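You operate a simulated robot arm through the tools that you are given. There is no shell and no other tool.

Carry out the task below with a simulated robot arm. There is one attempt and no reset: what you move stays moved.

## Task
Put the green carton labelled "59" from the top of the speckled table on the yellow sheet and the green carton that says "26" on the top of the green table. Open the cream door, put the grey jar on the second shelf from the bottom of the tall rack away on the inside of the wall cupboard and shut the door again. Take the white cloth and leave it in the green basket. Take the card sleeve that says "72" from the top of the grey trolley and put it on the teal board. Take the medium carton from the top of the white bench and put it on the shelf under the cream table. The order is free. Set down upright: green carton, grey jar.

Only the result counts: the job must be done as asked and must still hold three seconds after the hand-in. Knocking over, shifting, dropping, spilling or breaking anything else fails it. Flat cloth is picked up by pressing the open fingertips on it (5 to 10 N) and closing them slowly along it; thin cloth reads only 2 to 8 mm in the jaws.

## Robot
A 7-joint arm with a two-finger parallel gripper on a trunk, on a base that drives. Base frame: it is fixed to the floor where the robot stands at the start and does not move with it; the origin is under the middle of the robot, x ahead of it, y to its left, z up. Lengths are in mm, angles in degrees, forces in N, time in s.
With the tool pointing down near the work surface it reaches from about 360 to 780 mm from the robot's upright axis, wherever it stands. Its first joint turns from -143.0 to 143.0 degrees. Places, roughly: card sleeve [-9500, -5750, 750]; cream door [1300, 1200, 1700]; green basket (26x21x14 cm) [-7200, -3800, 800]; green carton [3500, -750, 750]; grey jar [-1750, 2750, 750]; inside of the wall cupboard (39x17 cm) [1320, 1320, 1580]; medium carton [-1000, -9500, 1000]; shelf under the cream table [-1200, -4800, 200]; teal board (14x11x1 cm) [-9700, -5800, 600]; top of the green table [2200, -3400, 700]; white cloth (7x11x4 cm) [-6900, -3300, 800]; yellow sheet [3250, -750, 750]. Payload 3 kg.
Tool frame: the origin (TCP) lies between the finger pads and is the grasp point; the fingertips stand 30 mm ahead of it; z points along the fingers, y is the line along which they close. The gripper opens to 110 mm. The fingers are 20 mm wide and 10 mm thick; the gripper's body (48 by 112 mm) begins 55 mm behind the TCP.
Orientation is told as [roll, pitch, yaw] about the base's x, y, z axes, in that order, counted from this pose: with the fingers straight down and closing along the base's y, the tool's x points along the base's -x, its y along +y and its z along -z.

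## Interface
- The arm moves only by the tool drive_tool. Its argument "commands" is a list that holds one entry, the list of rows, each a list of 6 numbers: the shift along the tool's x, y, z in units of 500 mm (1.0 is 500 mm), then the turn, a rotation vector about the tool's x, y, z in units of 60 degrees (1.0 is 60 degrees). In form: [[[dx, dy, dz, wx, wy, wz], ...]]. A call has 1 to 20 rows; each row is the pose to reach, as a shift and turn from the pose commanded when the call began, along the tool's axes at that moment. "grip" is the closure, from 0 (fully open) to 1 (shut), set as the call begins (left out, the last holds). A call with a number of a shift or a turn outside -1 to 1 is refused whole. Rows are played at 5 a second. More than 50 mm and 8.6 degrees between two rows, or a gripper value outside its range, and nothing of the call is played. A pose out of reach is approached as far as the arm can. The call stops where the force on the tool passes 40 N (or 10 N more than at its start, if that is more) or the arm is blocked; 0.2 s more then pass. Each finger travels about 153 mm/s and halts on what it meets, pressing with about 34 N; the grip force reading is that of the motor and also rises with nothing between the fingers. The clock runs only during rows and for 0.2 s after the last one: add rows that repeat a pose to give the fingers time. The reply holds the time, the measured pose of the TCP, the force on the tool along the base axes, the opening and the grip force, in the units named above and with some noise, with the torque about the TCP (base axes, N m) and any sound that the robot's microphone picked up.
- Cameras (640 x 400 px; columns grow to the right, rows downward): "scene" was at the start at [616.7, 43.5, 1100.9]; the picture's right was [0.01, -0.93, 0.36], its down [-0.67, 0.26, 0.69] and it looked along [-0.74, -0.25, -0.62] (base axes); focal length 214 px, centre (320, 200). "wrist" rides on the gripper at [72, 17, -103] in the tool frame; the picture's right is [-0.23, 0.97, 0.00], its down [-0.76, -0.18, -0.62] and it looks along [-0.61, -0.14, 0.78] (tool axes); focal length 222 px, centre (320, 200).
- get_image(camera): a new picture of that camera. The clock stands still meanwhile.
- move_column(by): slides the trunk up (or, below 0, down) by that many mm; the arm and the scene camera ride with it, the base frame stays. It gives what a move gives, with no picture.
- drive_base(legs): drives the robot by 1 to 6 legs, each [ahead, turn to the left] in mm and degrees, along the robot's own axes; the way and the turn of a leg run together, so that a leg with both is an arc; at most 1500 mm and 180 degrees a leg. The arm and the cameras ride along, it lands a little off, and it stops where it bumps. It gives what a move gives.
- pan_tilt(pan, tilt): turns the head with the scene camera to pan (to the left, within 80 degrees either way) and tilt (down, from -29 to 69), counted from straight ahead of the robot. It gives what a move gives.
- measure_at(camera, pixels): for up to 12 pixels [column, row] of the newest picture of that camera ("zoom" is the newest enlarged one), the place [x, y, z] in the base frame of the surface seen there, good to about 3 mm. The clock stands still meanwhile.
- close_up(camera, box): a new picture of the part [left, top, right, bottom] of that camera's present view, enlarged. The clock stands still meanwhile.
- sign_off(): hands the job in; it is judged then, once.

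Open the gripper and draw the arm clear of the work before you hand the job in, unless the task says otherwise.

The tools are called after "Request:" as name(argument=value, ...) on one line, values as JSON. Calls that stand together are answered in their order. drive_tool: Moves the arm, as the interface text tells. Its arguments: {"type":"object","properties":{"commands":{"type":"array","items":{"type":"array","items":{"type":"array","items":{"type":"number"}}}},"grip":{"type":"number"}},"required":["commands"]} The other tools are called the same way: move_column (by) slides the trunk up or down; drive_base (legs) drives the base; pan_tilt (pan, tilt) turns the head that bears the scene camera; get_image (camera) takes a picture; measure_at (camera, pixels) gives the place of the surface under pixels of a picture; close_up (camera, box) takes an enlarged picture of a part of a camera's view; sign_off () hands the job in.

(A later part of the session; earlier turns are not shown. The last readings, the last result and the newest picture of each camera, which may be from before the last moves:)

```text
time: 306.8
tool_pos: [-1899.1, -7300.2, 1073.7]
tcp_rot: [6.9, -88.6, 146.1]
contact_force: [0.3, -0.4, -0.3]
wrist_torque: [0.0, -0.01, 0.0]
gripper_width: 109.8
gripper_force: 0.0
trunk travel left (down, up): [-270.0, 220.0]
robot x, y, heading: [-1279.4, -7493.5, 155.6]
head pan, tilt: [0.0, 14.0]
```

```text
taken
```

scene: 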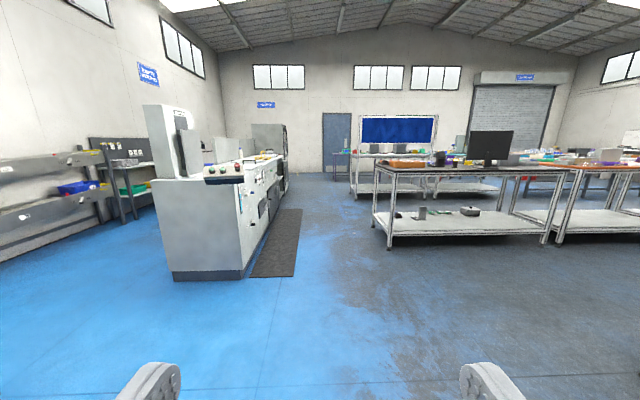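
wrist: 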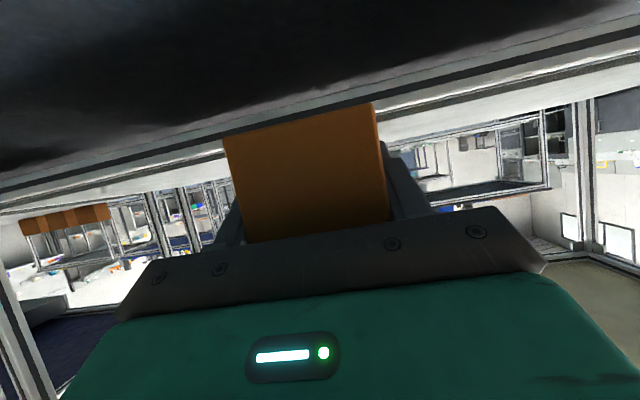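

The passage is wide: machine with a floor mat at (280,240) on the left, black table at (390,240) on the right. I measure the edges and far targets.

Request:
measure_at(camera="scene", pixels=[[242, 276], [300, 212], [296, 272], [388, 247], [545, 243], [376, 212], [352, 195], [425, 205], [335, 175], [288, 185], [320, 185], [350, 150]])

Request:
close_up(camera="scene", box=[240, 90, 480, 240])

```text
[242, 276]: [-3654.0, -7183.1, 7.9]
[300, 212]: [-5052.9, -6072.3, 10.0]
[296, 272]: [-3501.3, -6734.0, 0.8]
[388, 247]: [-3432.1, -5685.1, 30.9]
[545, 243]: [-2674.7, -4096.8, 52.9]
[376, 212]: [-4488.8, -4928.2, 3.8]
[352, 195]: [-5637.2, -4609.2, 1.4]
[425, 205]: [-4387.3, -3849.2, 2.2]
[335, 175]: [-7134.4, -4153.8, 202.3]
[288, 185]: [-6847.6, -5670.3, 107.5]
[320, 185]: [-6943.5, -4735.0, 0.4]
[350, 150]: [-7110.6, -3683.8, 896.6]
```

```text
2.67 times, centred on (360, 165) of scene
```

zoom: 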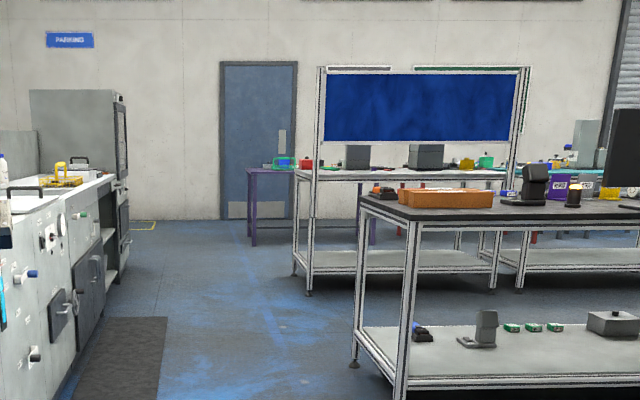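

Black table's end leg is at (-3432,-5685), the mat edge at (-3501,-6734); the cloth/basket table is beyond at about (-7130,-4150). I drive along the middle of the passage.

Request:
drive_base(legs=[[0, -7], [1500, 0], [760, 0], [0, 7], [1500, 0]])

Request:
get_image(camera="scene")

```text
time: 326.1
tool_pos: [-5255.5, -5666.5, 1073.7]
tcp_rot: [6.0, -88.5, 150.3]
contact_force: [0.5, 0.0, -0.2]
wrist_torque: [0.0, -0.02, -0.02]
gripper_width: 109.7
gripper_force: 0.0
trunk travel left (down, up): [-270.0, 220.0]
robot x, y, heading: [-4628.0, -5824.7, 158.6]
head pan, tilt: [0.0, 14.0]
```

```text
taken
```

scene: 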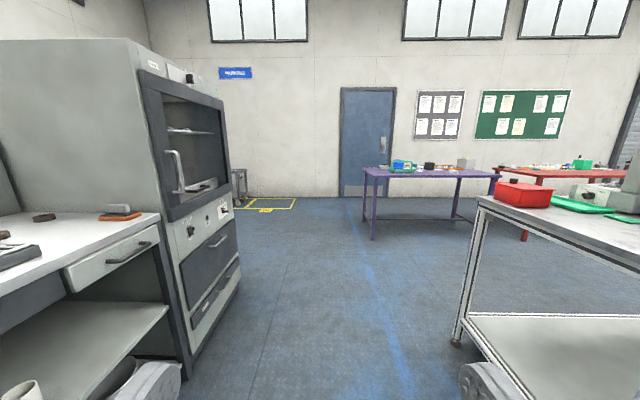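

I see the purple table with a blue/green basket at (400,165), a red table behind it, and by the yellow "parking" lines a grey trolley at (240,185). I zoom in on both.

Request:
close_up(camera="scene", box=[350, 140, 640, 250])

Request:
measure_at(camera="scene", pixels=[[363, 170], [375, 238], [365, 218], [472, 225], [500, 177], [398, 165], [430, 165], [465, 163], [523, 240], [240, 180], [270, 210], [455, 345]])

Request:
close_up(camera="scene", box=[200, 150, 320, 220])

```text
2.21 times, centred on (495, 195) of scene
```

zoom: 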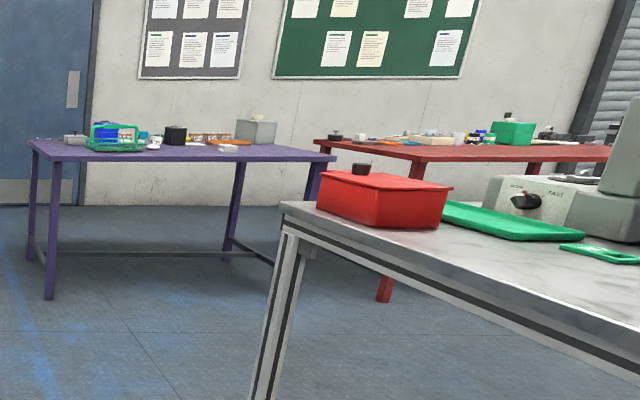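

```text
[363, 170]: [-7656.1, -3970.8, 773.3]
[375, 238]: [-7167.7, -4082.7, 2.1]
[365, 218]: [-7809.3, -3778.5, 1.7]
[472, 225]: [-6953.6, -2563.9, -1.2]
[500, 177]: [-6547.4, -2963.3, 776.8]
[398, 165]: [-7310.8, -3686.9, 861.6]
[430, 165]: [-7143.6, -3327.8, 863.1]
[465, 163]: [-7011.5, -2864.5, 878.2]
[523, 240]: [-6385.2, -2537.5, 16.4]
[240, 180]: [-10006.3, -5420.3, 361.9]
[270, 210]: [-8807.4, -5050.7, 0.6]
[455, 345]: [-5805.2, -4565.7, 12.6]
```

```text
5.33 times, centred on (260, 185) of scene
```

zoom: 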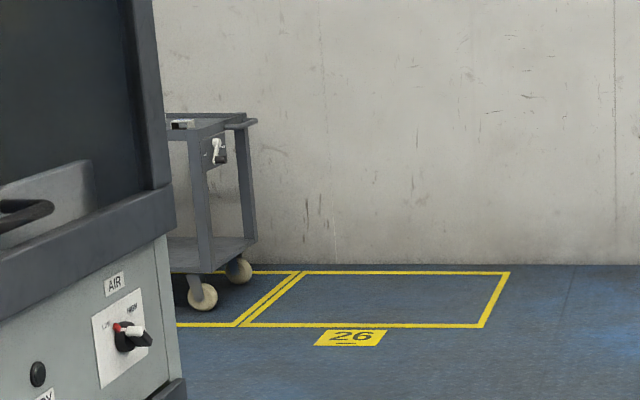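

Purple table (z≈775) has its front edge near t≈-4780 and its left end at s≈6690; basket at about (-7310,-3690). I drive on to its left end and look closer.

Request:
drive_base(legs=[[0, -6.3], [1500, 0], [950, 0]])

Request:
pan_tilt(pan=-45, tilt=22)

Request:
get_image(camera="scene")

```text
time: 338.5
tool_pos: [-7435.9, -4565.3, 1075.5]
tcp_rot: [6.0, -88.5, 146.2]
contact_force: [-0.2, -0.7, -0.3]
wrist_torque: [-0.01, -0.03, -0.01]
gripper_width: 110.0
gripper_force: 0.0
trunk travel left (down, up): [-270.0, 220.0]
robot x, y, heading: [-6817.7, -4767.4, 154.5]
head pan, tilt: [0.0, 14.0]
```

```text
time: 339.7
tool_pos: [-7435.9, -4564.6, 1074.0]
tcp_rot: [6.2, -88.6, 146.0]
contact_force: [0.5, -0.3, -0.4]
wrist_torque: [0.01, -0.01, -0.01]
gripper_width: 110.1
gripper_force: 0.1
trunk travel left (down, up): [-270.0, 220.0]
robot x, y, heading: [-6818.6, -4766.4, 154.5]
head pan, tilt: [-45.0, 22.0]
```

```text
taken
```

scene: 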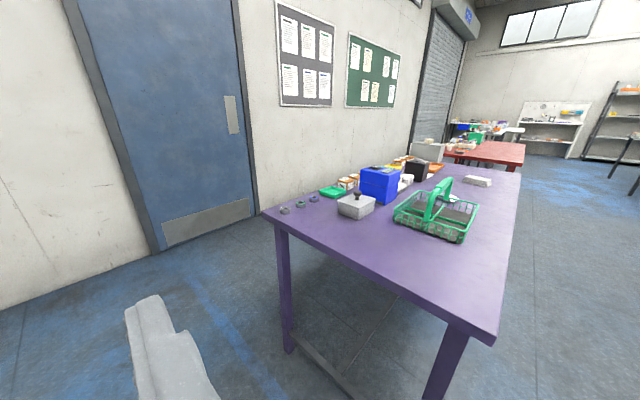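

Green basket with a handle at (437,210) and a white folded item at (478,181). I zoom in and measure.

Request:
close_up(camera="scene", box=[320, 140, 540, 270])

Request:
measure_at(camera="scene", pixels=[[478, 180], [466, 181], [490, 181], [395, 210], [468, 242], [478, 205], [440, 185], [430, 215], [493, 338], [268, 208], [520, 180], [437, 238]])

```text
2.91 times, centred on (430, 205) of scene
```

zoom: 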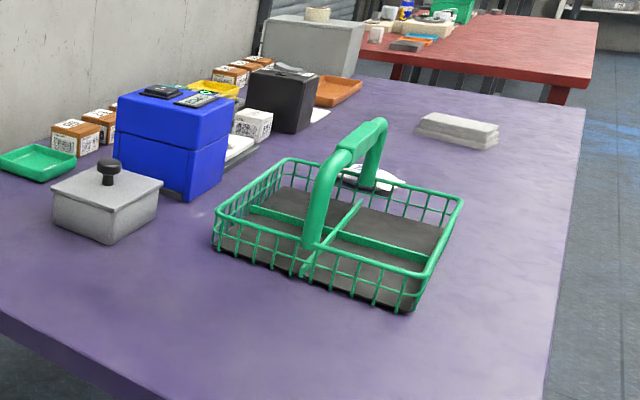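

```text
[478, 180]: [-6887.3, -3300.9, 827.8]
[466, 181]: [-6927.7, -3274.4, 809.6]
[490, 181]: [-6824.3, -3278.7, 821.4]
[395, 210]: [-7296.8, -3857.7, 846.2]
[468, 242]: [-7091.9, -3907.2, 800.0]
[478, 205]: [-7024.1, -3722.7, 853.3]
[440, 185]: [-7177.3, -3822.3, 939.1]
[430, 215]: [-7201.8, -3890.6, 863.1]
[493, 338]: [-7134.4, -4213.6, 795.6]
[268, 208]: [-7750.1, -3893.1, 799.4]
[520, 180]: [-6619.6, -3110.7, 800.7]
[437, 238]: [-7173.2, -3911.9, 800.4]
```

The cloth is a folded pad at (-6880,-3295), the table top z=800, the basket has wire walls to z≈850 and a handle to z≈940. I look further right to see how much room there is between this table and the steel one.

Request:
pan_tilt(pan=-80, tilt=25)

Request:
get_image(camera="scene")

```text
time: 340.7
tool_pos: [-7436.5, -4564.2, 1074.7]
tcp_rot: [6.4, -88.6, 145.8]
contact_force: [0.6, 0.3, 1.0]
wrist_torque: [0.0, -0.02, 0.0]
gripper_width: 109.9
gripper_force: 0.1
trunk travel left (down, up): [-270.0, 220.0]
robot x, y, heading: [-6820.6, -4767.9, 154.4]
head pan, tilt: [-80.0, 25.0]
```

```text
taken
```

scene: 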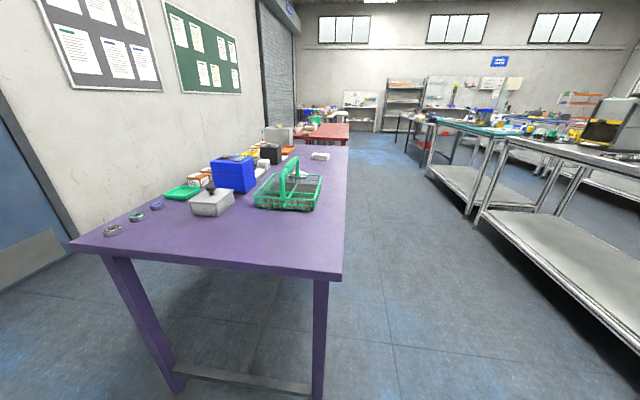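

There's a good aisle between the purple table and the steel tables at right. I measure its width.

Request:
measure_at(camera="scene", pixels=[[478, 225], [468, 212], [428, 178], [630, 355], [318, 395], [345, 270], [348, 150], [350, 250], [400, 300], [440, 300], [320, 125], [405, 150]])

Request:
close_up(camera="scene", box=[160, 120, 360, 245])

```text
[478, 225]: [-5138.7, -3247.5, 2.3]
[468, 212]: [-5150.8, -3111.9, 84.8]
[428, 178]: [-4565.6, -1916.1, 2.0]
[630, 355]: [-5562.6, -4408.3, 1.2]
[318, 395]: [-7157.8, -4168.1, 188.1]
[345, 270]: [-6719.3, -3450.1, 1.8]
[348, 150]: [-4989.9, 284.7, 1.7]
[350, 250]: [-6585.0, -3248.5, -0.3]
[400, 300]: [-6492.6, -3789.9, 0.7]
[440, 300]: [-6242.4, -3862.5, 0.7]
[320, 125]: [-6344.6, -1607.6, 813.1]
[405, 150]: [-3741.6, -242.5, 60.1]
```

```text
3.20 times, centred on (260, 182) of scene
```

zoom: 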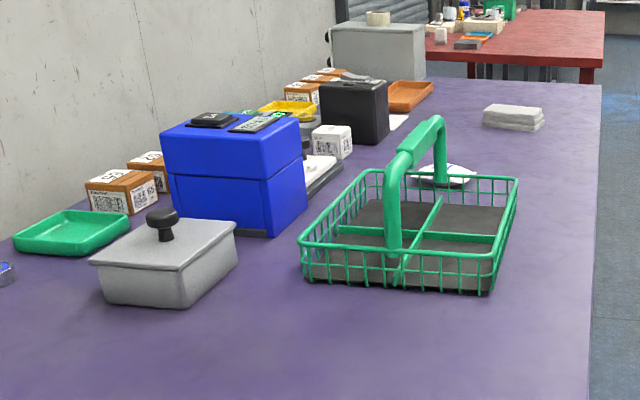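

The aisle is about 1.4 m wide. One stance at about (-6551,-3759), heading 155°, reaches both cloth and basket; I go there.

Request:
drive_base(legs=[[0, -40]])

Request:
drive_base(legs=[[0, -39]])

Request:
drive_base(legs=[[1020, 0]])

Request:
drive_base(legs=[[0, 40]])

Request:
drive_base(legs=[[0, 40]])

```text
time: 342.6
tool_pos: [-7229.9, -4266.5, 1073.9]
tcp_rot: [12.8, -88.4, 106.6]
contact_force: [0.2, 0.9, 0.2]
wrist_torque: [0.01, 0.01, 0.03]
gripper_width: 110.2
gripper_force: 0.1
trunk travel left (down, up): [-270.0, 220.0]
robot x, y, heading: [-6835.7, -4781.6, 122.1]
head pan, tilt: [-80.0, 25.0]
stopped in leg 1: the robot was blocked; the commanded pose is now the measured one
```

```text
time: 344.5
tool_pos: [-6921.0, -4134.1, 1082.7]
tcp_rot: [46.4, -89.3, 42.5]
contact_force: [-0.1, 0.1, 0.1]
wrist_torque: [-0.03, 0.03, 0.01]
gripper_width: 110.3
gripper_force: 0.0
trunk travel left (down, up): [-270.0, 220.0]
robot x, y, heading: [-6857.8, -4780.8, 91.4]
head pan, tilt: [-80.0, 25.0]
stopped in leg 1: the robot was blocked; the commanded pose is now the measured one
```

```text
time: 347.8
tool_pos: [-6932.1, -3522.2, 1078.5]
tcp_rot: [53.6, -88.2, 36.0]
contact_force: [0.4, -0.2, 1.4]
wrist_torque: [0.03, 0.02, -0.01]
gripper_width: 109.9
gripper_force: 0.0
trunk travel left (down, up): [-270.0, 220.0]
robot x, y, heading: [-6869.4, -4180.2, 91.3]
head pan, tilt: [-80.0, 25.0]
stopped in leg 1: the robot was blocked; the commanded pose is now the measured one
```

```text
time: 348.5
tool_pos: [-6932.8, -3483.4, 1051.7]
tcp_rot: [22.2, -86.6, 67.3]
contact_force: [-0.6, 0.4, 0.0]
wrist_torque: [0.0, 0.02, 0.01]
gripper_width: 110.1
gripper_force: 0.0
trunk travel left (down, up): [-270.0, 220.0]
robot x, y, heading: [-6869.4, -4180.8, 91.3]
head pan, tilt: [-80.0, 25.0]
stopped in leg 1: the robot was blocked; the commanded pose is now the measured one
```

```text
time: 349.3
tool_pos: [-6946.1, -3442.4, 1024.1]
tcp_rot: [14.9, -84.3, 75.7]
contact_force: [0.0, -0.4, 1.1]
wrist_torque: [-0.01, 0.0, -0.01]
gripper_width: 110.0
gripper_force: 0.1
trunk travel left (down, up): [-270.0, 220.0]
robot x, y, heading: [-6870.6, -4174.7, 92.1]
head pan, tilt: [-80.0, 25.0]
stopped in leg 1: the robot was blocked; the commanded pose is now the measured one
```

Several calls were stopped as blocked and the hand has sagged a bit; I must look carefully before moving anything else. I turn the head to see the surroundings.

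Request:
pan_tilt(pan=0, tilt=35)

Request:
get_image(camera="scene")

Request:
get_image(camera="wrist")

```text
time: 350.9
tool_pos: [-6945.2, -3443.5, 1023.6]
tcp_rot: [15.1, -84.2, 75.3]
contact_force: [-0.5, -0.2, 0.3]
wrist_torque: [-0.02, 0.02, -0.02]
gripper_width: 109.9
gripper_force: 0.1
trunk travel left (down, up): [-270.0, 220.0]
robot x, y, heading: [-6870.4, -4177.0, 92.2]
head pan, tilt: [0.0, 35.0]
```

```text
taken
```

scene: 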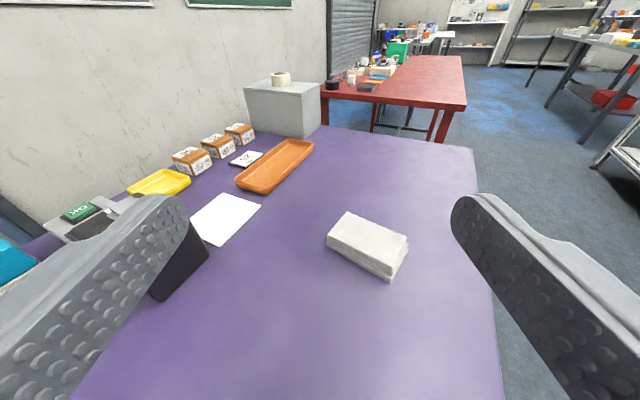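

```text
taken
```

wrist: 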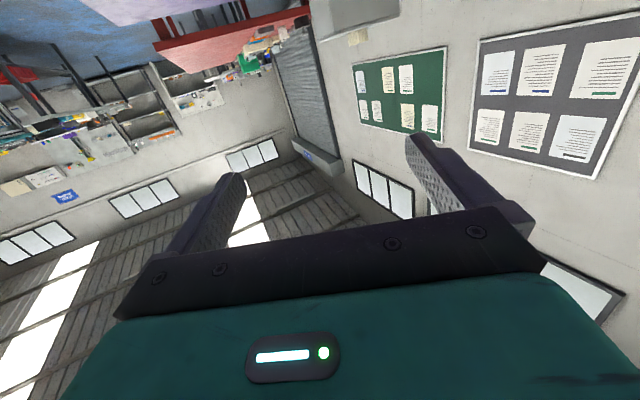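

I measure the cloth and the table again to see whether anything has shifted.

Request:
measure_at(camera="scene", pixels=[[368, 240], [346, 213], [408, 240], [328, 240], [388, 278], [473, 150], [495, 380], [322, 128], [320, 95], [465, 107], [388, 262], [400, 255]])

Request:
pan_tilt(pan=0, tilt=69)

Request:
get_image(camera="scene")

```text
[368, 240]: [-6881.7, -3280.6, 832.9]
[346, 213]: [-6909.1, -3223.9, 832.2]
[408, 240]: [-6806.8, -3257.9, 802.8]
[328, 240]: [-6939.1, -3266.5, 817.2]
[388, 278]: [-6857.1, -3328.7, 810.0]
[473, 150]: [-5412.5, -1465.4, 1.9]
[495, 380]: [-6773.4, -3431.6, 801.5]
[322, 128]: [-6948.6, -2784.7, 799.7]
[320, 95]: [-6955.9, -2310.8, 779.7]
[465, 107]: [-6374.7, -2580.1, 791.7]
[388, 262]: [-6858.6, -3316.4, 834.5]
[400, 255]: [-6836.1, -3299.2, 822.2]
```

```text
time: 351.9
tool_pos: [-6944.1, -3441.9, 1023.0]
tcp_rot: [15.6, -84.3, 75.1]
contact_force: [-0.5, -0.8, -0.8]
wrist_torque: [0.0, -0.01, 0.01]
gripper_width: 109.8
gripper_force: 0.0
trunk travel left (down, up): [-270.0, 220.0]
robot x, y, heading: [-6869.8, -4176.5, 92.5]
head pan, tilt: [0.0, 68.8]
```

```text
taken
```

scene: 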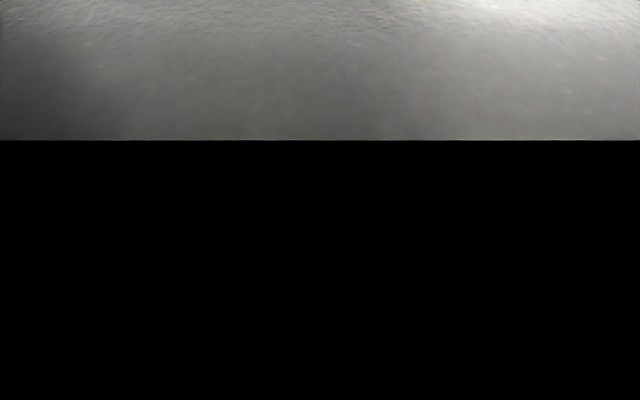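

Nothing on the table has moved; the base evidently came up against the purple table's front-left leg (about (-7158,-4168)) because the turn had stopped short. I back straight out the way I came.

Request:
drive_base(legs=[[-500, 0]])

```text
time: 354.8
tool_pos: [-6947.5, -3932.3, 1012.7]
tcp_rot: [6.9, -83.8, 84.6]
contact_force: [0.6, 0.5, -0.6]
wrist_torque: [0.03, 0.01, -0.01]
gripper_width: 110.1
gripper_force: 0.1
trunk travel left (down, up): [-270.0, 220.0]
robot x, y, heading: [-6850.6, -4677.2, 92.8]
head pan, tilt: [0.0, 68.8]
```

Backed out freely. I check the table's front-left corner and leg for any shift.

Request:
pan_tilt(pan=45, tilt=45)

Request:
get_image(camera="scene")

```text
time: 355.9
tool_pos: [-6947.1, -3933.0, 1013.8]
tcp_rot: [6.9, -83.7, 84.5]
contact_force: [-0.4, -0.2, 0.2]
wrist_torque: [-0.03, -0.02, 0.01]
gripper_width: 110.0
gripper_force: 0.0
trunk travel left (down, up): [-270.0, 220.0]
robot x, y, heading: [-6848.7, -4677.0, 93.0]
head pan, tilt: [45.0, 45.0]
```

```text
taken
```

scene: 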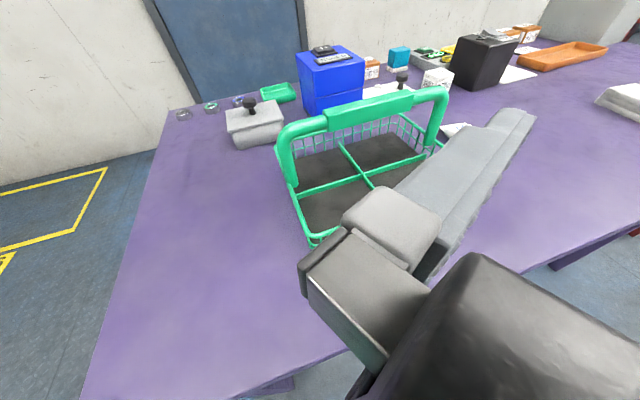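

The basket interior with its cross divider is well visible. I measure basket rim, dividers, floor and table corners.

Request:
measure_at(camera="scene", pixels=[[290, 190], [318, 240], [445, 92], [370, 108], [340, 148], [365, 180], [300, 190], [325, 165], [390, 145], [335, 205], [400, 175], [440, 155]])

Request:
measure_at(camera="scene", pixels=[[172, 112], [88, 396], [290, 380], [440, 150], [283, 150], [428, 145], [310, 215], [355, 150], [380, 130], [345, 185], [380, 165], [600, 95]])

```text
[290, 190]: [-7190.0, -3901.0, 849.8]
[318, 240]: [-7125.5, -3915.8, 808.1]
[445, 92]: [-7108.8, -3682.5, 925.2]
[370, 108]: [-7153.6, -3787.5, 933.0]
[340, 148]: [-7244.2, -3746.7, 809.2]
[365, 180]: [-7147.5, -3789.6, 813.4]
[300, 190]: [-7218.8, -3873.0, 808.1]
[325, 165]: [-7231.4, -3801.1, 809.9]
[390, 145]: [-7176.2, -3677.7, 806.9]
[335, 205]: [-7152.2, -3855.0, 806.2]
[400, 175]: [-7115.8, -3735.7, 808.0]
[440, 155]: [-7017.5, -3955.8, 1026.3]
```

```text
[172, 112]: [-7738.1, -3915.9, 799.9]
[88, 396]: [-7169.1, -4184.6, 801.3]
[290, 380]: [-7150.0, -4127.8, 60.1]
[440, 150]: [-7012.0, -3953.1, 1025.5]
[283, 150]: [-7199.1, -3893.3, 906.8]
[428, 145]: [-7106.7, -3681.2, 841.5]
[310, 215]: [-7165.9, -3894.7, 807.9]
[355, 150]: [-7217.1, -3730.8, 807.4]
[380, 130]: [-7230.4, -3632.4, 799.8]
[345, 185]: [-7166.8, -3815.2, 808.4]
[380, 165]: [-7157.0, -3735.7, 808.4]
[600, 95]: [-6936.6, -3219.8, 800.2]
```

Basket floor z≈808, rim ≈850, handle bar at z≈940 running from (-7199,-3893) to (-7107,-3681). I now turn the tool down again and pull it in, so driving is steadier.

Request:
drive_tool(commands=[[[-0.02, 0, 0, 0, 0.125, 0], [-0.04, 0, 0, 0, 0.25, 0], [-0.06, 0, 0, 0, 0.375, 0], [-0.08, 0, 0, 0, 0.5, 0], [-0.1, 0, 0, 0, 0.625, 0], [-0.12, 0, 0, 0, 0.75, 0], [-0.12, 0, -0.03, 0, 0.875, 0], [-0.12, 0, -0.06, 0, 1.0, 0], [-0.12, 0, -0.06, 0, 1.0, 0]]])

Request:
drive_tool(commands=[[[0, 0, 0, 0, 0.1, 0], [0, 0, 0, 0, 0.2, 0], [0, 0, 0, 0, 0.3, 0], [0, 0, 0, 0, 0.395, 0], [0, 0, 0, 0, 0.395, 0]]])

```text
time: 357.9
tool_pos: [-6946.3, -3956.3, 1077.1]
tcp_rot: [0.8, -23.8, 91.0]
contact_force: [0.4, 0.1, -0.1]
wrist_torque: [0.0, -0.01, 0.0]
gripper_width: 109.9
gripper_force: 0.1
trunk travel left (down, up): [-270.0, 220.0]
robot x, y, heading: [-6849.0, -4675.2, 93.1]
head pan, tilt: [45.0, 45.0]
```

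```text
time: 359.1
tool_pos: [-6944.5, -3956.3, 1076.0]
tcp_rot: [0.7, 0.0, 91.4]
contact_force: [-0.2, -1.1, -0.6]
wrist_torque: [0.02, 0.01, 0.03]
gripper_width: 109.9
gripper_force: 0.2
trunk travel left (down, up): [-270.0, 220.0]
robot x, y, heading: [-6850.2, -4675.9, 93.2]
head pan, tilt: [45.0, 45.0]
```

Tool points down. I retract it by about 210 mm.

Request:
drive_tool(commands=[[[0.09, 0, 0, 0, 0, 0], [0.18, 0, 0, 0, 0, 0], [0.27, 0, 0, 0, 0, 0], [0.36, 0, 0, 0, 0, 0], [0.42, 0, 0, 0, 0, 0], [0.42, 0, 0, 0, 0, 0]]])

Request:
drive_base(legs=[[0, -21]])

```text
time: 360.5
tool_pos: [-6943.3, -4163.8, 1079.0]
tcp_rot: [1.0, -0.3, 91.5]
contact_force: [-0.8, -0.2, -0.4]
wrist_torque: [0.0, -0.02, 0.01]
gripper_width: 110.2
gripper_force: 0.1
trunk travel left (down, up): [-270.0, 220.0]
robot x, y, heading: [-6844.9, -4677.3, 93.0]
head pan, tilt: [45.0, 45.0]
```

```text
time: 362.1
tool_pos: [-6750.0, -4164.1, 1078.5]
tcp_rot: [0.7, -0.2, 69.9]
contact_force: [0.2, -0.6, 0.2]
wrist_torque: [0.04, 0.02, 0.01]
gripper_width: 110.0
gripper_force: 0.1
trunk travel left (down, up): [-270.0, 220.0]
robot x, y, heading: [-6861.1, -4670.0, 71.6]
head pan, tilt: [45.0, 45.0]
```

Heading 71.6°. I drive 960 mm along the aisle.

Request:
drive_base(legs=[[960, 0]])

```text
time: 367.1
tool_pos: [-6411.8, -3260.8, 1078.9]
tcp_rot: [0.7, -0.2, 68.2]
contact_force: [-0.9, -0.2, 0.3]
wrist_torque: [0.06, 0.0, 0.0]
gripper_width: 110.2
gripper_force: 0.0
trunk travel left (down, up): [-270.0, 220.0]
robot x, y, heading: [-6544.0, -3760.3, 69.7]
head pan, tilt: [45.0, 45.0]
```

Exactly at the spot (s≈6137, t≈-4394). I turn left 43° twice.

Request:
drive_base(legs=[[0, 43]])

Request:
drive_base(legs=[[0, 42]])

```text
time: 369.5
tool_pos: [-6792.7, -3306.4, 1079.1]
tcp_rot: [0.6, -0.3, 111.3]
contact_force: [-1.0, -0.9, 0.2]
wrist_torque: [-0.02, 0.0, 0.01]
gripper_width: 110.1
gripper_force: 0.0
trunk travel left (down, up): [-270.0, 220.0]
robot x, y, heading: [-6517.0, -3748.2, 112.6]
head pan, tilt: [45.0, 45.0]
```

```text
time: 371.9
tool_pos: [-7019.1, -3605.8, 1079.8]
tcp_rot: [0.7, -0.2, 153.5]
contact_force: [0.1, -0.1, -0.3]
wrist_torque: [-0.01, 0.0, 0.0]
gripper_width: 110.0
gripper_force: 0.0
trunk travel left (down, up): [-270.0, 220.0]
robot x, y, heading: [-6501.3, -3720.2, 154.5]
head pan, tilt: [45.0, 45.0]
```

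Now facing the table. I move the hand over the cloth and look straight down.

Request:
drive_tool(commands=[[[0.005, -0.09, 0, 0, 0, 0], [0.011, -0.18, 0, 0, 0, 0], [0.016, -0.27, 0, 0, 0, 0], [0.022, -0.36, 0, 0, 0, 0], [0.027, -0.45, 0, 0, 0, 0], [0.033, -0.54, 0, 0, 0, 0], [0.038, -0.62, 0, 0, 0, 0], [0.038, -0.62, 0, 0, 0, 0]]])

Request:
pan_tilt(pan=0, tilt=5)

Request:
get_image(camera="scene")

Request:
get_image(camera="wrist")

```text
time: 373.7
tool_pos: [-6863.9, -3336.8, 1076.1]
tcp_rot: [0.7, -0.3, 153.5]
contact_force: [-0.1, -0.1, -0.1]
wrist_torque: [0.01, -0.01, 0.0]
gripper_width: 110.2
gripper_force: 0.0
trunk travel left (down, up): [-270.0, 220.0]
robot x, y, heading: [-6502.6, -3726.3, 154.2]
head pan, tilt: [45.0, 45.0]
```

```text
time: 374.8
tool_pos: [-6863.5, -3336.1, 1075.6]
tcp_rot: [0.8, -0.2, 153.6]
contact_force: [0.2, 0.1, -0.4]
wrist_torque: [-0.03, -0.01, 0.0]
gripper_width: 110.2
gripper_force: 0.1
trunk travel left (down, up): [-270.0, 220.0]
robot x, y, heading: [-6502.2, -3721.9, 154.6]
head pan, tilt: [0.0, 5.0]
```

```text
taken
```

scene: 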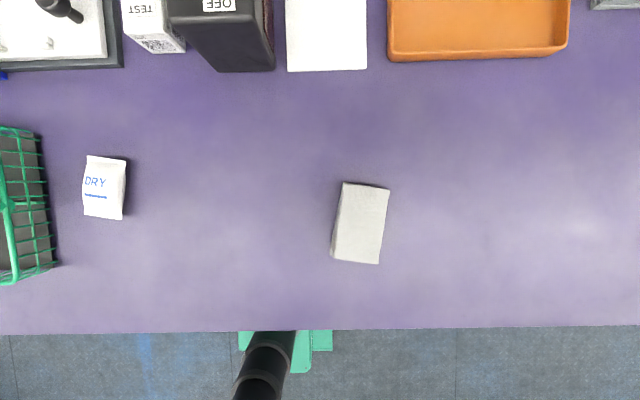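

```text
taken
```

wrist: 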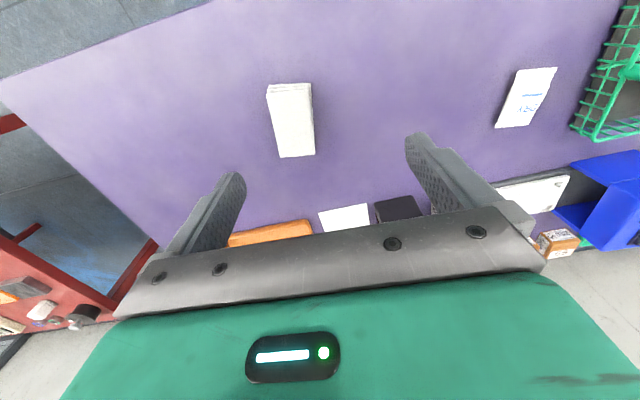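

The folded white cloth spans (331–389, 182–265). I measure its corners.

Request:
close_up(camera="scene", box=[300, 160, 420, 290])

Request:
measure_at(camera="scene", pixels=[[345, 186], [386, 192], [375, 261], [334, 256], [360, 224], [320, 224], [20, 205], [55, 262], [33, 130], [5, 205], [100, 185], [45, 200]])

```text
3.08 times, centred on (360, 225) of scene
```

zoom: 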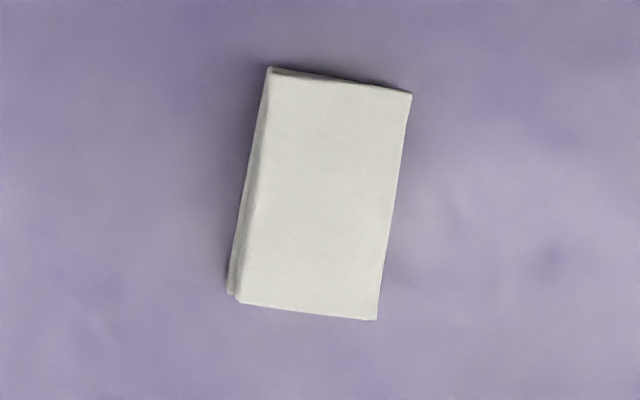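

```text
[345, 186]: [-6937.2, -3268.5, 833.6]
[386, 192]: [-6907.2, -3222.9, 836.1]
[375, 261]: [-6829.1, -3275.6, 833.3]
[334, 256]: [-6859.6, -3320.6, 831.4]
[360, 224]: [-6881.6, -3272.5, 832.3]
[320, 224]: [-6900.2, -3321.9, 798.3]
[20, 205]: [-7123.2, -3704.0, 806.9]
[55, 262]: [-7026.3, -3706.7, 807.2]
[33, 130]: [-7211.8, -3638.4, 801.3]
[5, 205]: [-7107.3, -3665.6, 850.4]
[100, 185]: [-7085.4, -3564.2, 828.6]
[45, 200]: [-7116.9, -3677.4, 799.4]
```

Cloth centre is (-6883,-3272), top z≈833, long axis at 146°. I move over it, turn the hand to close across its short side and descend to z≈895 for a check.

Request:
drive_tool(commands=[[[-0.046, -0.0485, 0, 0, 0, 0.06], [-0.0926, -0.097, 0, 0, 0, 0.1233], [-0.0926, -0.097, 0.09, 0, 0, 0.1233], [-0.0926, -0.097, 0.18, 0, 0, 0.1233], [-0.0926, -0.097, 0.27, 0, 0, 0.1233], [-0.0926, -0.097, 0.36, 0, 0, 0.1233], [-0.0926, -0.097, 0.36, 0, 0, 0.1233]]])

Request:
get_image(camera="wrist")

Request:
get_image(camera="scene")

```text
time: 376.4
tool_pos: [-6884.0, -3273.6, 893.4]
tcp_rot: [0.8, -0.2, 146.2]
contact_force: [-0.2, 0.4, -0.3]
wrist_torque: [-0.04, 0.01, 0.0]
gripper_width: 110.0
gripper_force: 0.1
trunk travel left (down, up): [-270.0, 220.0]
robot x, y, heading: [-6503.9, -3723.1, 154.6]
head pan, tilt: [0.0, 5.0]
```

```text
taken
```

wrist: 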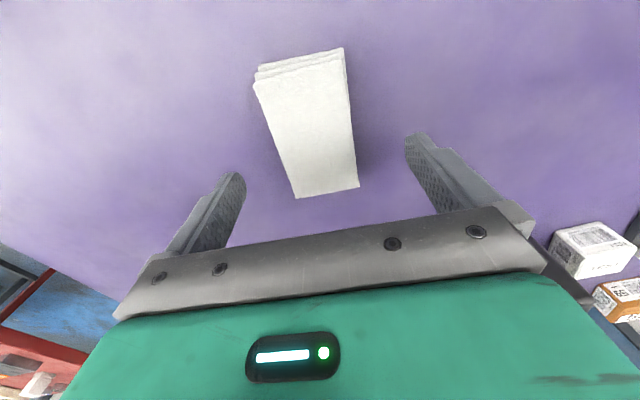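

```text
taken
```

scene: 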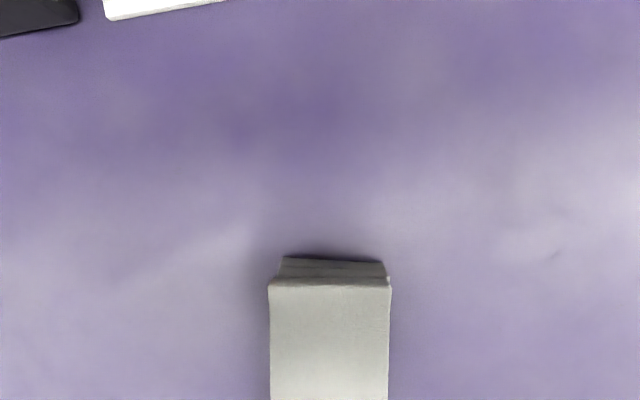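

Cloth lies centred between the fingers. I descend to z≈836 (tips 5 mm above the table) and close in stages.

Request:
drive_tool(commands=[[[0, 0, 0.05, 0, 0, 0], [0, 0, 0.1, 0, 0, 0], [0, 0, 0.115, 0, 0, 0], [0, 0, 0.115, 0, 0, 0]]])

Request:
drive_tool(commands=[[[0, 0, 0, 0, 0, 0], [0, 0, 0, 0, 0, 0], [0, 0, 0, 0, 0, 0]]], grip=0.5)

Request:
drive_tool(commands=[[[0, 0, 0, 0, 0, 0], [0, 0, 0, 0, 0, 0], [0, 0, 0, 0, 0, 0], [0, 0, 0, 0, 0, 0], [0, 0, 0, 0, 0, 0]]], grip=1)

Request:
get_image(camera="wrist")

```text
time: 377.4
tool_pos: [-6883.8, -3274.6, 839.5]
tcp_rot: [0.7, -0.1, 146.1]
contact_force: [-0.7, -0.9, 1.4]
wrist_torque: [0.04, -0.04, -0.03]
gripper_width: 110.0
gripper_force: 0.0
trunk travel left (down, up): [-270.0, 220.0]
robot x, y, heading: [-6501.9, -3725.7, 154.4]
head pan, tilt: [0.0, 5.0]
```

```text
time: 378.2
tool_pos: [-6884.6, -3275.3, 840.4]
tcp_rot: [0.8, 0.0, 146.2]
contact_force: [0.4, 0.4, 0.4]
wrist_torque: [0.07, 0.02, -0.02]
gripper_width: 64.8
gripper_force: 34.1
trunk travel left (down, up): [-270.0, 220.0]
robot x, y, heading: [-6508.3, -3722.0, 154.4]
head pan, tilt: [0.0, 5.0]
```

```text
time: 379.4
tool_pos: [-6884.8, -3274.9, 840.0]
tcp_rot: [0.7, -0.1, 146.1]
contact_force: [0.8, 0.5, 2.4]
wrist_torque: [0.06, -0.05, -0.01]
gripper_width: 64.8
gripper_force: 33.5
trunk travel left (down, up): [-270.0, 220.0]
robot x, y, heading: [-6501.2, -3725.9, 154.5]
head pan, tilt: [0.0, 5.0]
```

```text
taken
```

wrist: 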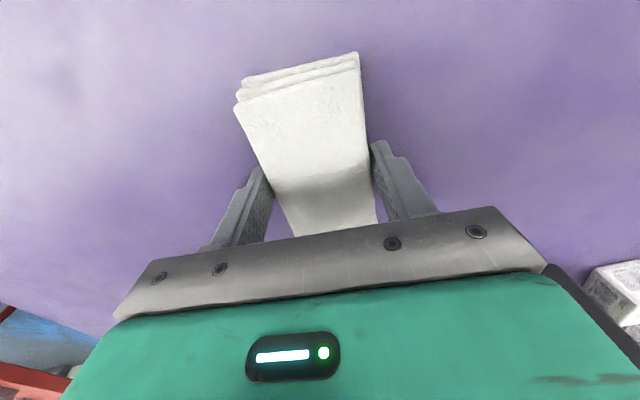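

Gripped at 64.8 mm, like a firm block. I lift slowly and check.

Request:
drive_tool(commands=[[[0, 0, -0.01, 0, 0, 0], [0, 0, -0.03, 0, 0, 0], [0, 0, -0.05, 0, 0, 0], [0, 0, -0.07, 0, 0, 0], [0, 0, -0.1, 0, 0, 0], [0, 0, -0.13, 0, 0, 0], [0, 0, -0.16, 0, 0, 0], [0, 0, -0.19, 0, 0, 0], [0, 0, -0.22, 0, 0, 0], [0, 0, -0.25, 0, 0, 0], [0, 0, -0.28, 0, 0, 0], [0, 0, -0.31, 0, 0, 0], [0, 0, -0.34, 0, 0, 0], [0, 0, -0.34, 0, 0, 0]]])

Request:
get_image(camera="wrist")

```text
time: 382.4
tool_pos: [-6883.4, -3273.9, 1008.6]
tcp_rot: [0.7, -0.1, 146.0]
contact_force: [-0.3, -0.1, -0.8]
wrist_torque: [-0.01, 0.0, 0.01]
gripper_width: 64.9
gripper_force: 34.4
trunk travel left (down, up): [-270.0, 220.0]
robot x, y, heading: [-6504.9, -3720.7, 154.4]
head pan, tilt: [0.0, 5.0]
```

```text
taken
```

wrist: 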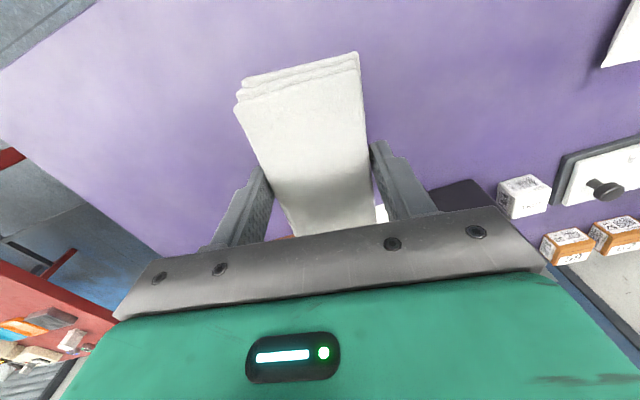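

The cloth hangs well (−0.8 N). I carry it towards the basket while turning the hand about 40°, first half.

Request:
drive_tool(commands=[[[0.0074, 0.0365, -0.003, 0, 0, 0.0473], [0.0147, 0.073, -0.006, 0, 0, 0.0946], [0.0221, 0.1095, -0.009, 0, 0, 0.142], [0.0295, 0.146, -0.012, 0, 0, 0.1893], [0.0369, 0.1825, -0.015, 0, 0, 0.2366], [0.0442, 0.219, -0.018, 0, 0, 0.2839], [0.0516, 0.2555, -0.021, 0, 0, 0.3313], [0.059, 0.292, -0.024, 0, 0, 0.3786], [0.0663, 0.3285, -0.027, 0, 0, 0.4259], [0.0737, 0.365, -0.03, 0, 0, 0.4732], [0.0811, 0.4015, -0.033, 0, 0, 0.5205], [0.0885, 0.438, -0.036, 0, 0, 0.5679], [0.0958, 0.4745, -0.039, 0, 0, 0.6152], [0.1032, 0.511, -0.042, 0, 0, 0.6625], [0.1032, 0.511, -0.042, 0, 0, 0.6625]]])

```text
time: 385.6
tool_pos: [-6983.1, -3515.8, 1033.1]
tcp_rot: [0.7, 0.4, 106.4]
contact_force: [-0.5, 1.0, 0.0]
wrist_torque: [-0.01, 0.01, 0.0]
gripper_width: 64.7
gripper_force: 33.5
trunk travel left (down, up): [-270.0, 220.0]
robot x, y, heading: [-6500.2, -3724.5, 154.5]
head pan, tilt: [0.0, 5.0]
```

Second half: on to above the right-near compartment of the basket with the hand turned to 66°.

Request:
drive_tool(commands=[[[0.0288, 0.0234, 0, 0, 0, 0.0475], [0.0576, 0.0469, 0, 0, 0, 0.095], [0.0864, 0.0703, 0, 0, 0, 0.1425], [0.1151, 0.0937, 0, 0, 0, 0.19], [0.1439, 0.1171, 0, 0, 0, 0.2375], [0.1727, 0.1406, 0, 0, 0, 0.285], [0.2015, 0.164, 0, 0, 0, 0.3325], [0.2303, 0.1874, 0, 0, 0, 0.38], [0.2591, 0.2109, 0, 0, 0, 0.4275], [0.2879, 0.2343, 0, 0, 0, 0.475], [0.3166, 0.2577, 0, 0, 0, 0.5225], [0.3454, 0.2811, 0, 0, 0, 0.57], [0.3742, 0.3046, 0, 0, 0, 0.6175], [0.403, 0.328, 0, 0, 0, 0.665], [0.403, 0.328, 0, 0, 0, 0.665]]])

Request:
get_image(camera="wrist")

Request:
pan_tilt(pan=0, tilt=30)

Request:
get_image(camera="scene")

```text
time: 388.8
tool_pos: [-7084.8, -3753.3, 1038.9]
tcp_rot: [0.2, 0.7, 66.3]
contact_force: [1.1, 0.6, -0.6]
wrist_torque: [-0.02, 0.01, 0.01]
gripper_width: 64.7
gripper_force: 34.0
trunk travel left (down, up): [-270.0, 220.0]
robot x, y, heading: [-6504.8, -3720.3, 154.5]
head pan, tilt: [0.0, 5.0]
```

```text
taken
```

wrist: 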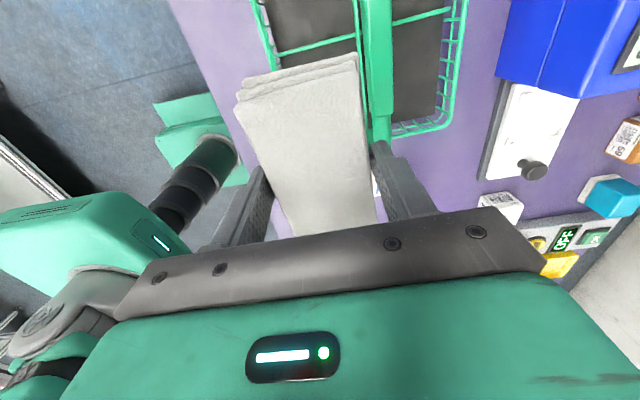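

```text
time: 389.7
tool_pos: [-7083.8, -3753.3, 1037.4]
tcp_rot: [0.2, 0.7, 66.5]
contact_force: [1.0, 0.4, -0.3]
wrist_torque: [-0.02, -0.01, 0.02]
gripper_width: 64.7
gripper_force: 33.7
trunk travel left (down, up): [-270.0, 220.0]
robot x, y, heading: [-6504.1, -3726.6, 154.5]
head pan, tilt: [0.0, 30.0]
```

```text
taken
```

scene: 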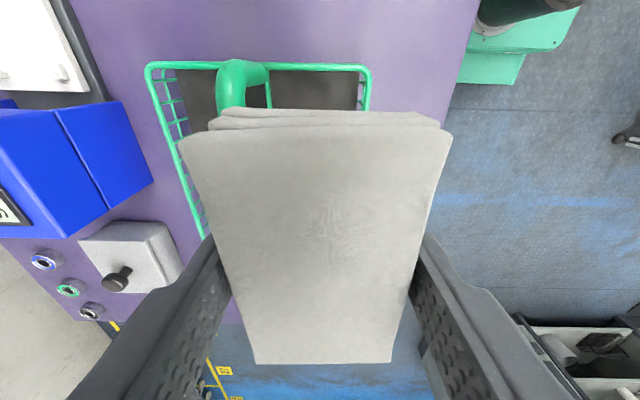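

The handle bar at wrist (376,60) is close to the right finger's path, the rim at (262,30). I measure both precisely to choose the drop position.

Request:
measure_at(camera="wrist", pixels=[[365, 60], [388, 60], [376, 60], [368, 100], [388, 100], [262, 20], [268, 50], [310, 48], [420, 17], [448, 60], [420, 130], [340, 20]])

Request:
close_up(camera="wrist", box=[220, 0, 500, 175])

```text
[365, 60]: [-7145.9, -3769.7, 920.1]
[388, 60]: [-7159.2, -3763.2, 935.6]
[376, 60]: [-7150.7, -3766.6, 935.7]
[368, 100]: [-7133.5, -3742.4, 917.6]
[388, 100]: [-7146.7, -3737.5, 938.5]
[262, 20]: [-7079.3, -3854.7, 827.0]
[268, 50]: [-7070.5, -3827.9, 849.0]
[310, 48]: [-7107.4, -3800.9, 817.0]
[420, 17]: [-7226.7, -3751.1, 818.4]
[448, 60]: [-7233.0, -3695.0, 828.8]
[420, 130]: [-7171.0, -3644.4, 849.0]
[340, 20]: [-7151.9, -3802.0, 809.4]
```

```text
2.29 times, centred on (360, 88) of wrist
```

zoom: 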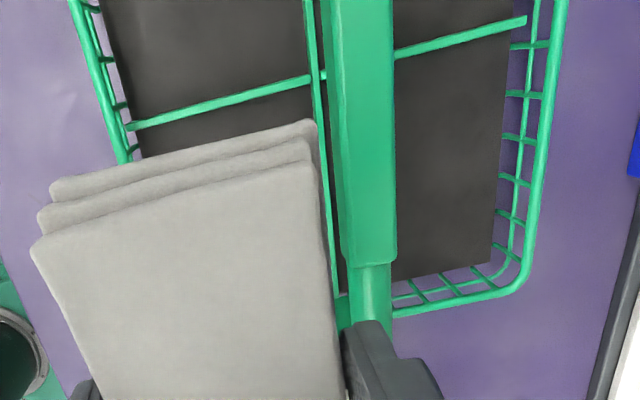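

Handle's near face is at t≈-4936 and the rim at t≈-4846, so the cloth (65 wide) fits between. I shift 3.5 mm to the front and lower to TCP z≈887, with the fingertips just above the rim.

Request:
drive_tool(commands=[[[0, -0.007, 0.02, 0, 0, 0], [0, -0.007, 0.05, 0, 0, 0], [0, -0.007, 0.08, 0, 0, 0], [0, -0.007, 0.11, 0, 0, 0], [0, -0.007, 0.14, 0, 0, 0], [0, -0.007, 0.17, 0, 0, 0], [0, -0.007, 0.2, 0, 0, 0], [0, -0.007, 0.23, 0, 0, 0], [0, -0.007, 0.26, 0, 0, 0], [0, -0.007, 0.28, 0, 0, 0], [0, -0.007, 0.3, 0, 0, 0], [0, -0.007, 0.3, 0, 0, 0]]])

Request:
get_image(camera="wrist")

Request:
get_image(camera="scene")

```text
time: 392.3
tool_pos: [-7080.6, -3757.3, 884.2]
tcp_rot: [0.2, 0.7, 66.5]
contact_force: [0.7, 0.3, -0.4]
wrist_torque: [-0.01, -0.01, -0.01]
gripper_width: 64.8
gripper_force: 34.0
trunk travel left (down, up): [-270.0, 220.0]
robot x, y, heading: [-6502.3, -3722.3, 154.3]
head pan, tilt: [0.0, 30.0]
```

```text
taken
```

wrist: 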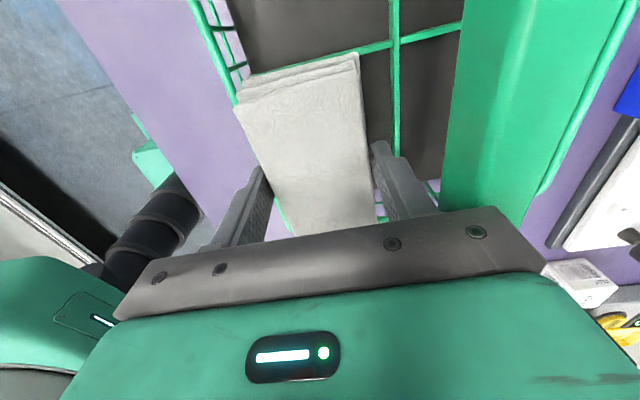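

```text
taken
```

scene: 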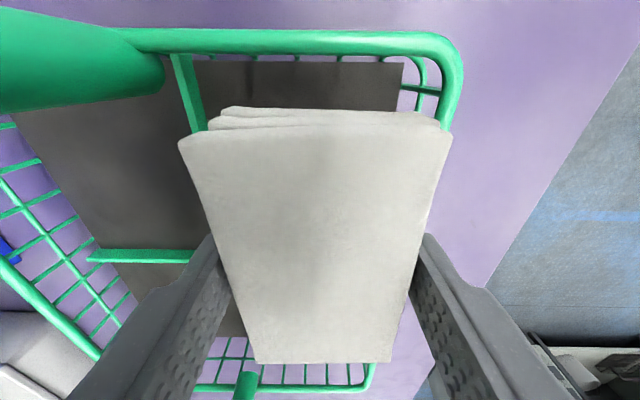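

The cloth is inside the rim outline between wall and handle. I shift 2 mm towards the handle and open slightly to let the cloth drop the last centimetres.

Request:
drive_tool(commands=[[[0, 0.004, 0.002, 0, 0, 0], [0, 0.004, 0.002, 0, 0, 0]]])

Request:
drive_tool(commands=[[[0, 0, 0, 0, 0, 0], [0, 0, 0, 0, 0, 0], [0, 0, 0, 0, 0, 0]]], grip=0.35)

Request:
get_image(camera="wrist")

Request:
get_image(camera="scene")

```text
time: 392.9
tool_pos: [-7083.6, -3756.2, 884.6]
tcp_rot: [0.1, 0.8, 66.5]
contact_force: [1.1, 0.3, -0.8]
wrist_torque: [-0.01, -0.01, 0.01]
gripper_width: 64.6
gripper_force: 34.0
trunk travel left (down, up): [-270.0, 220.0]
robot x, y, heading: [-6500.9, -3723.8, 154.5]
head pan, tilt: [0.0, 30.0]
```

```text
time: 393.7
tool_pos: [-7083.1, -3757.6, 885.2]
tcp_rot: [0.2, 0.6, 66.5]
contact_force: [0.2, 0.4, -0.8]
wrist_torque: [0.01, -0.02, 0.01]
gripper_width: 71.5
gripper_force: 0.1
trunk travel left (down, up): [-270.0, 220.0]
robot x, y, heading: [-6501.4, -3724.5, 154.3]
head pan, tilt: [0.0, 30.0]
```

```text
taken
```

wrist: 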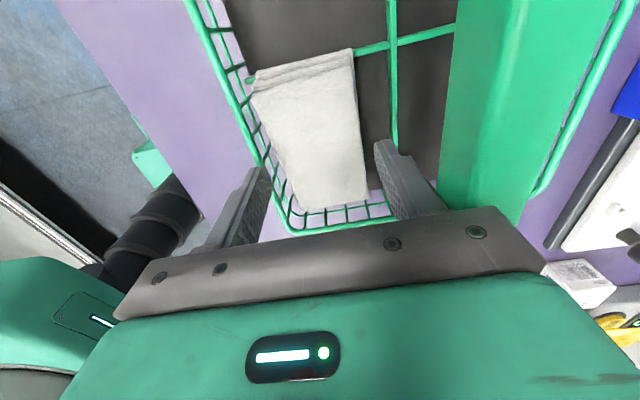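

```text
taken
```

scene: 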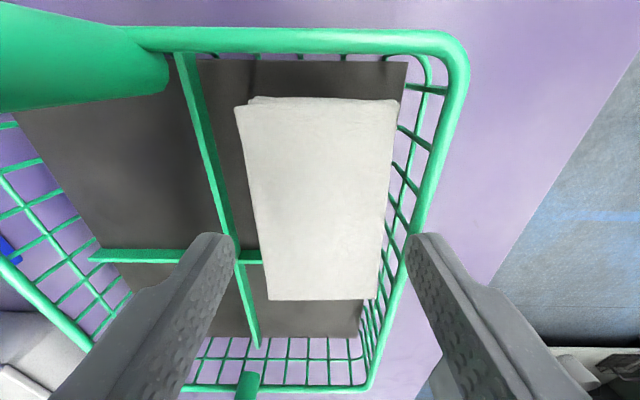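

The cloth lies in the basket. I raise the hand straight up with this narrow opening, clear of the handle.

Request:
drive_tool(commands=[[[0, 0, -0.06, 0, 0, 0], [0, 0, -0.14, 0, 0, 0], [0, 0, -0.22, 0, 0, 0], [0, 0, -0.3, 0, 0, 0], [0, 0, -0.36, 0, 0, 0], [0, 0, -0.4, 0, 0, 0]]])

Request:
get_image(camera="scene")

```text
time: 395.1
tool_pos: [-7084.7, -3753.7, 1083.0]
tcp_rot: [0.2, 0.6, 66.4]
contact_force: [-0.6, 0.1, -0.2]
wrist_torque: [-0.02, -0.01, -0.02]
gripper_width: 71.6
gripper_force: 0.0
trunk travel left (down, up): [-270.0, 220.0]
robot x, y, heading: [-6502.9, -3725.2, 154.5]
head pan, tilt: [0.0, 30.0]
```

```text
taken
```

scene: 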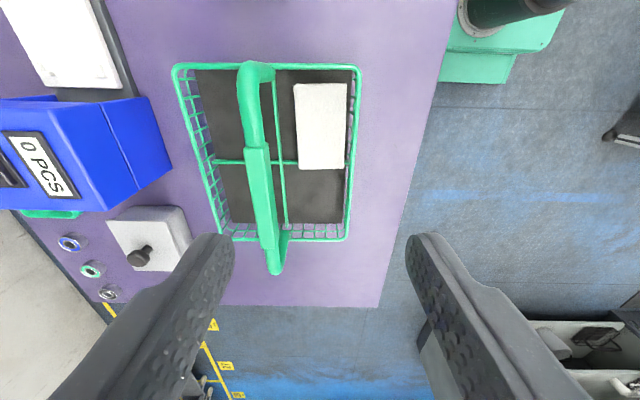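

The cloth is in the basket for good. I unwind the hand's yaw and bring it in front of the robot for driving.

Request:
drive_tool(commands=[[[0, 0, 0, 0, 0, -0.125], [0, 0, 0, 0, 0, -0.25], [0, 0, 0, 0, 0, -0.375], [0, 0, 0, 0, 0, -0.5], [0, 0, 0, 0, 0, -0.625], [0, 0, 0, 0, 0, -0.75], [0, 0, 0, 0, 0, -0.875], [0, 0, 0, 0, 0, -1.0], [0, 0, 0, 0, 0, -1.0]]], grip=0)

Request:
drive_tool(commands=[[[0, 0, 0, 0, 0, -0.125], [0, 0, 0, 0, 0, -0.25], [0, 0, 0, 0, 0, -0.375], [0, 0, 0, 0, 0, -0.46], [0, 0, 0, 0, 0, -0.46]]])

```text
time: 397.1
tool_pos: [-7082.8, -3754.2, 1083.8]
tcp_rot: [0.7, 0.2, 126.7]
contact_force: [-0.7, -0.4, -0.4]
wrist_torque: [0.03, 0.0, 0.01]
gripper_width: 110.2
gripper_force: 0.0
trunk travel left (down, up): [-270.0, 220.0]
robot x, y, heading: [-6504.7, -3722.3, 154.4]
head pan, tilt: [0.0, 30.0]
```

```text
time: 398.3
tool_pos: [-7081.0, -3753.8, 1084.2]
tcp_rot: [0.7, -0.2, 154.2]
contact_force: [0.8, 0.2, -0.2]
wrist_torque: [0.02, 0.01, 0.02]
gripper_width: 110.0
gripper_force: 0.0
trunk travel left (down, up): [-270.0, 220.0]
robot x, y, heading: [-6502.6, -3722.0, 154.5]
head pan, tilt: [0.0, 30.0]
```

Request:
drive_tool(commands=[[[0, -0.09, 0, 0, 0, 0], [0, -0.18, 0, 0, 0, 0], [0, -0.27, 0, 0, 0, 0], [0, -0.36, 0, 0, 0, 0], [0, -0.45, 0, 0, 0, 0], [0, -0.53, 0, 0, 0, 0], [0, -0.53, 0, 0, 0, 0]]])

Request:
drive_base(legs=[[0, 46]])

```text
time: 399.9
tool_pos: [-6965.7, -3513.6, 1080.5]
tcp_rot: [0.7, -0.2, 154.1]
contact_force: [-0.6, -0.8, 0.2]
wrist_torque: [0.05, -0.01, -0.01]
gripper_width: 110.1
gripper_force: 0.0
trunk travel left (down, up): [-270.0, 220.0]
robot x, y, heading: [-6505.8, -3722.6, 154.4]
head pan, tilt: [0.0, 30.0]
```

```text
time: 402.4
tool_pos: [-6977.8, -3904.1, 1081.9]
tcp_rot: [0.9, -0.3, -160.8]
contact_force: [0.2, -0.9, 0.4]
wrist_torque: [0.0, 0.03, 0.03]
gripper_width: 110.1
gripper_force: 0.1
trunk travel left (down, up): [-270.0, 220.0]
robot x, y, heading: [-6513.2, -3694.5, -160.7]
head pan, tilt: [0.0, 30.0]
```

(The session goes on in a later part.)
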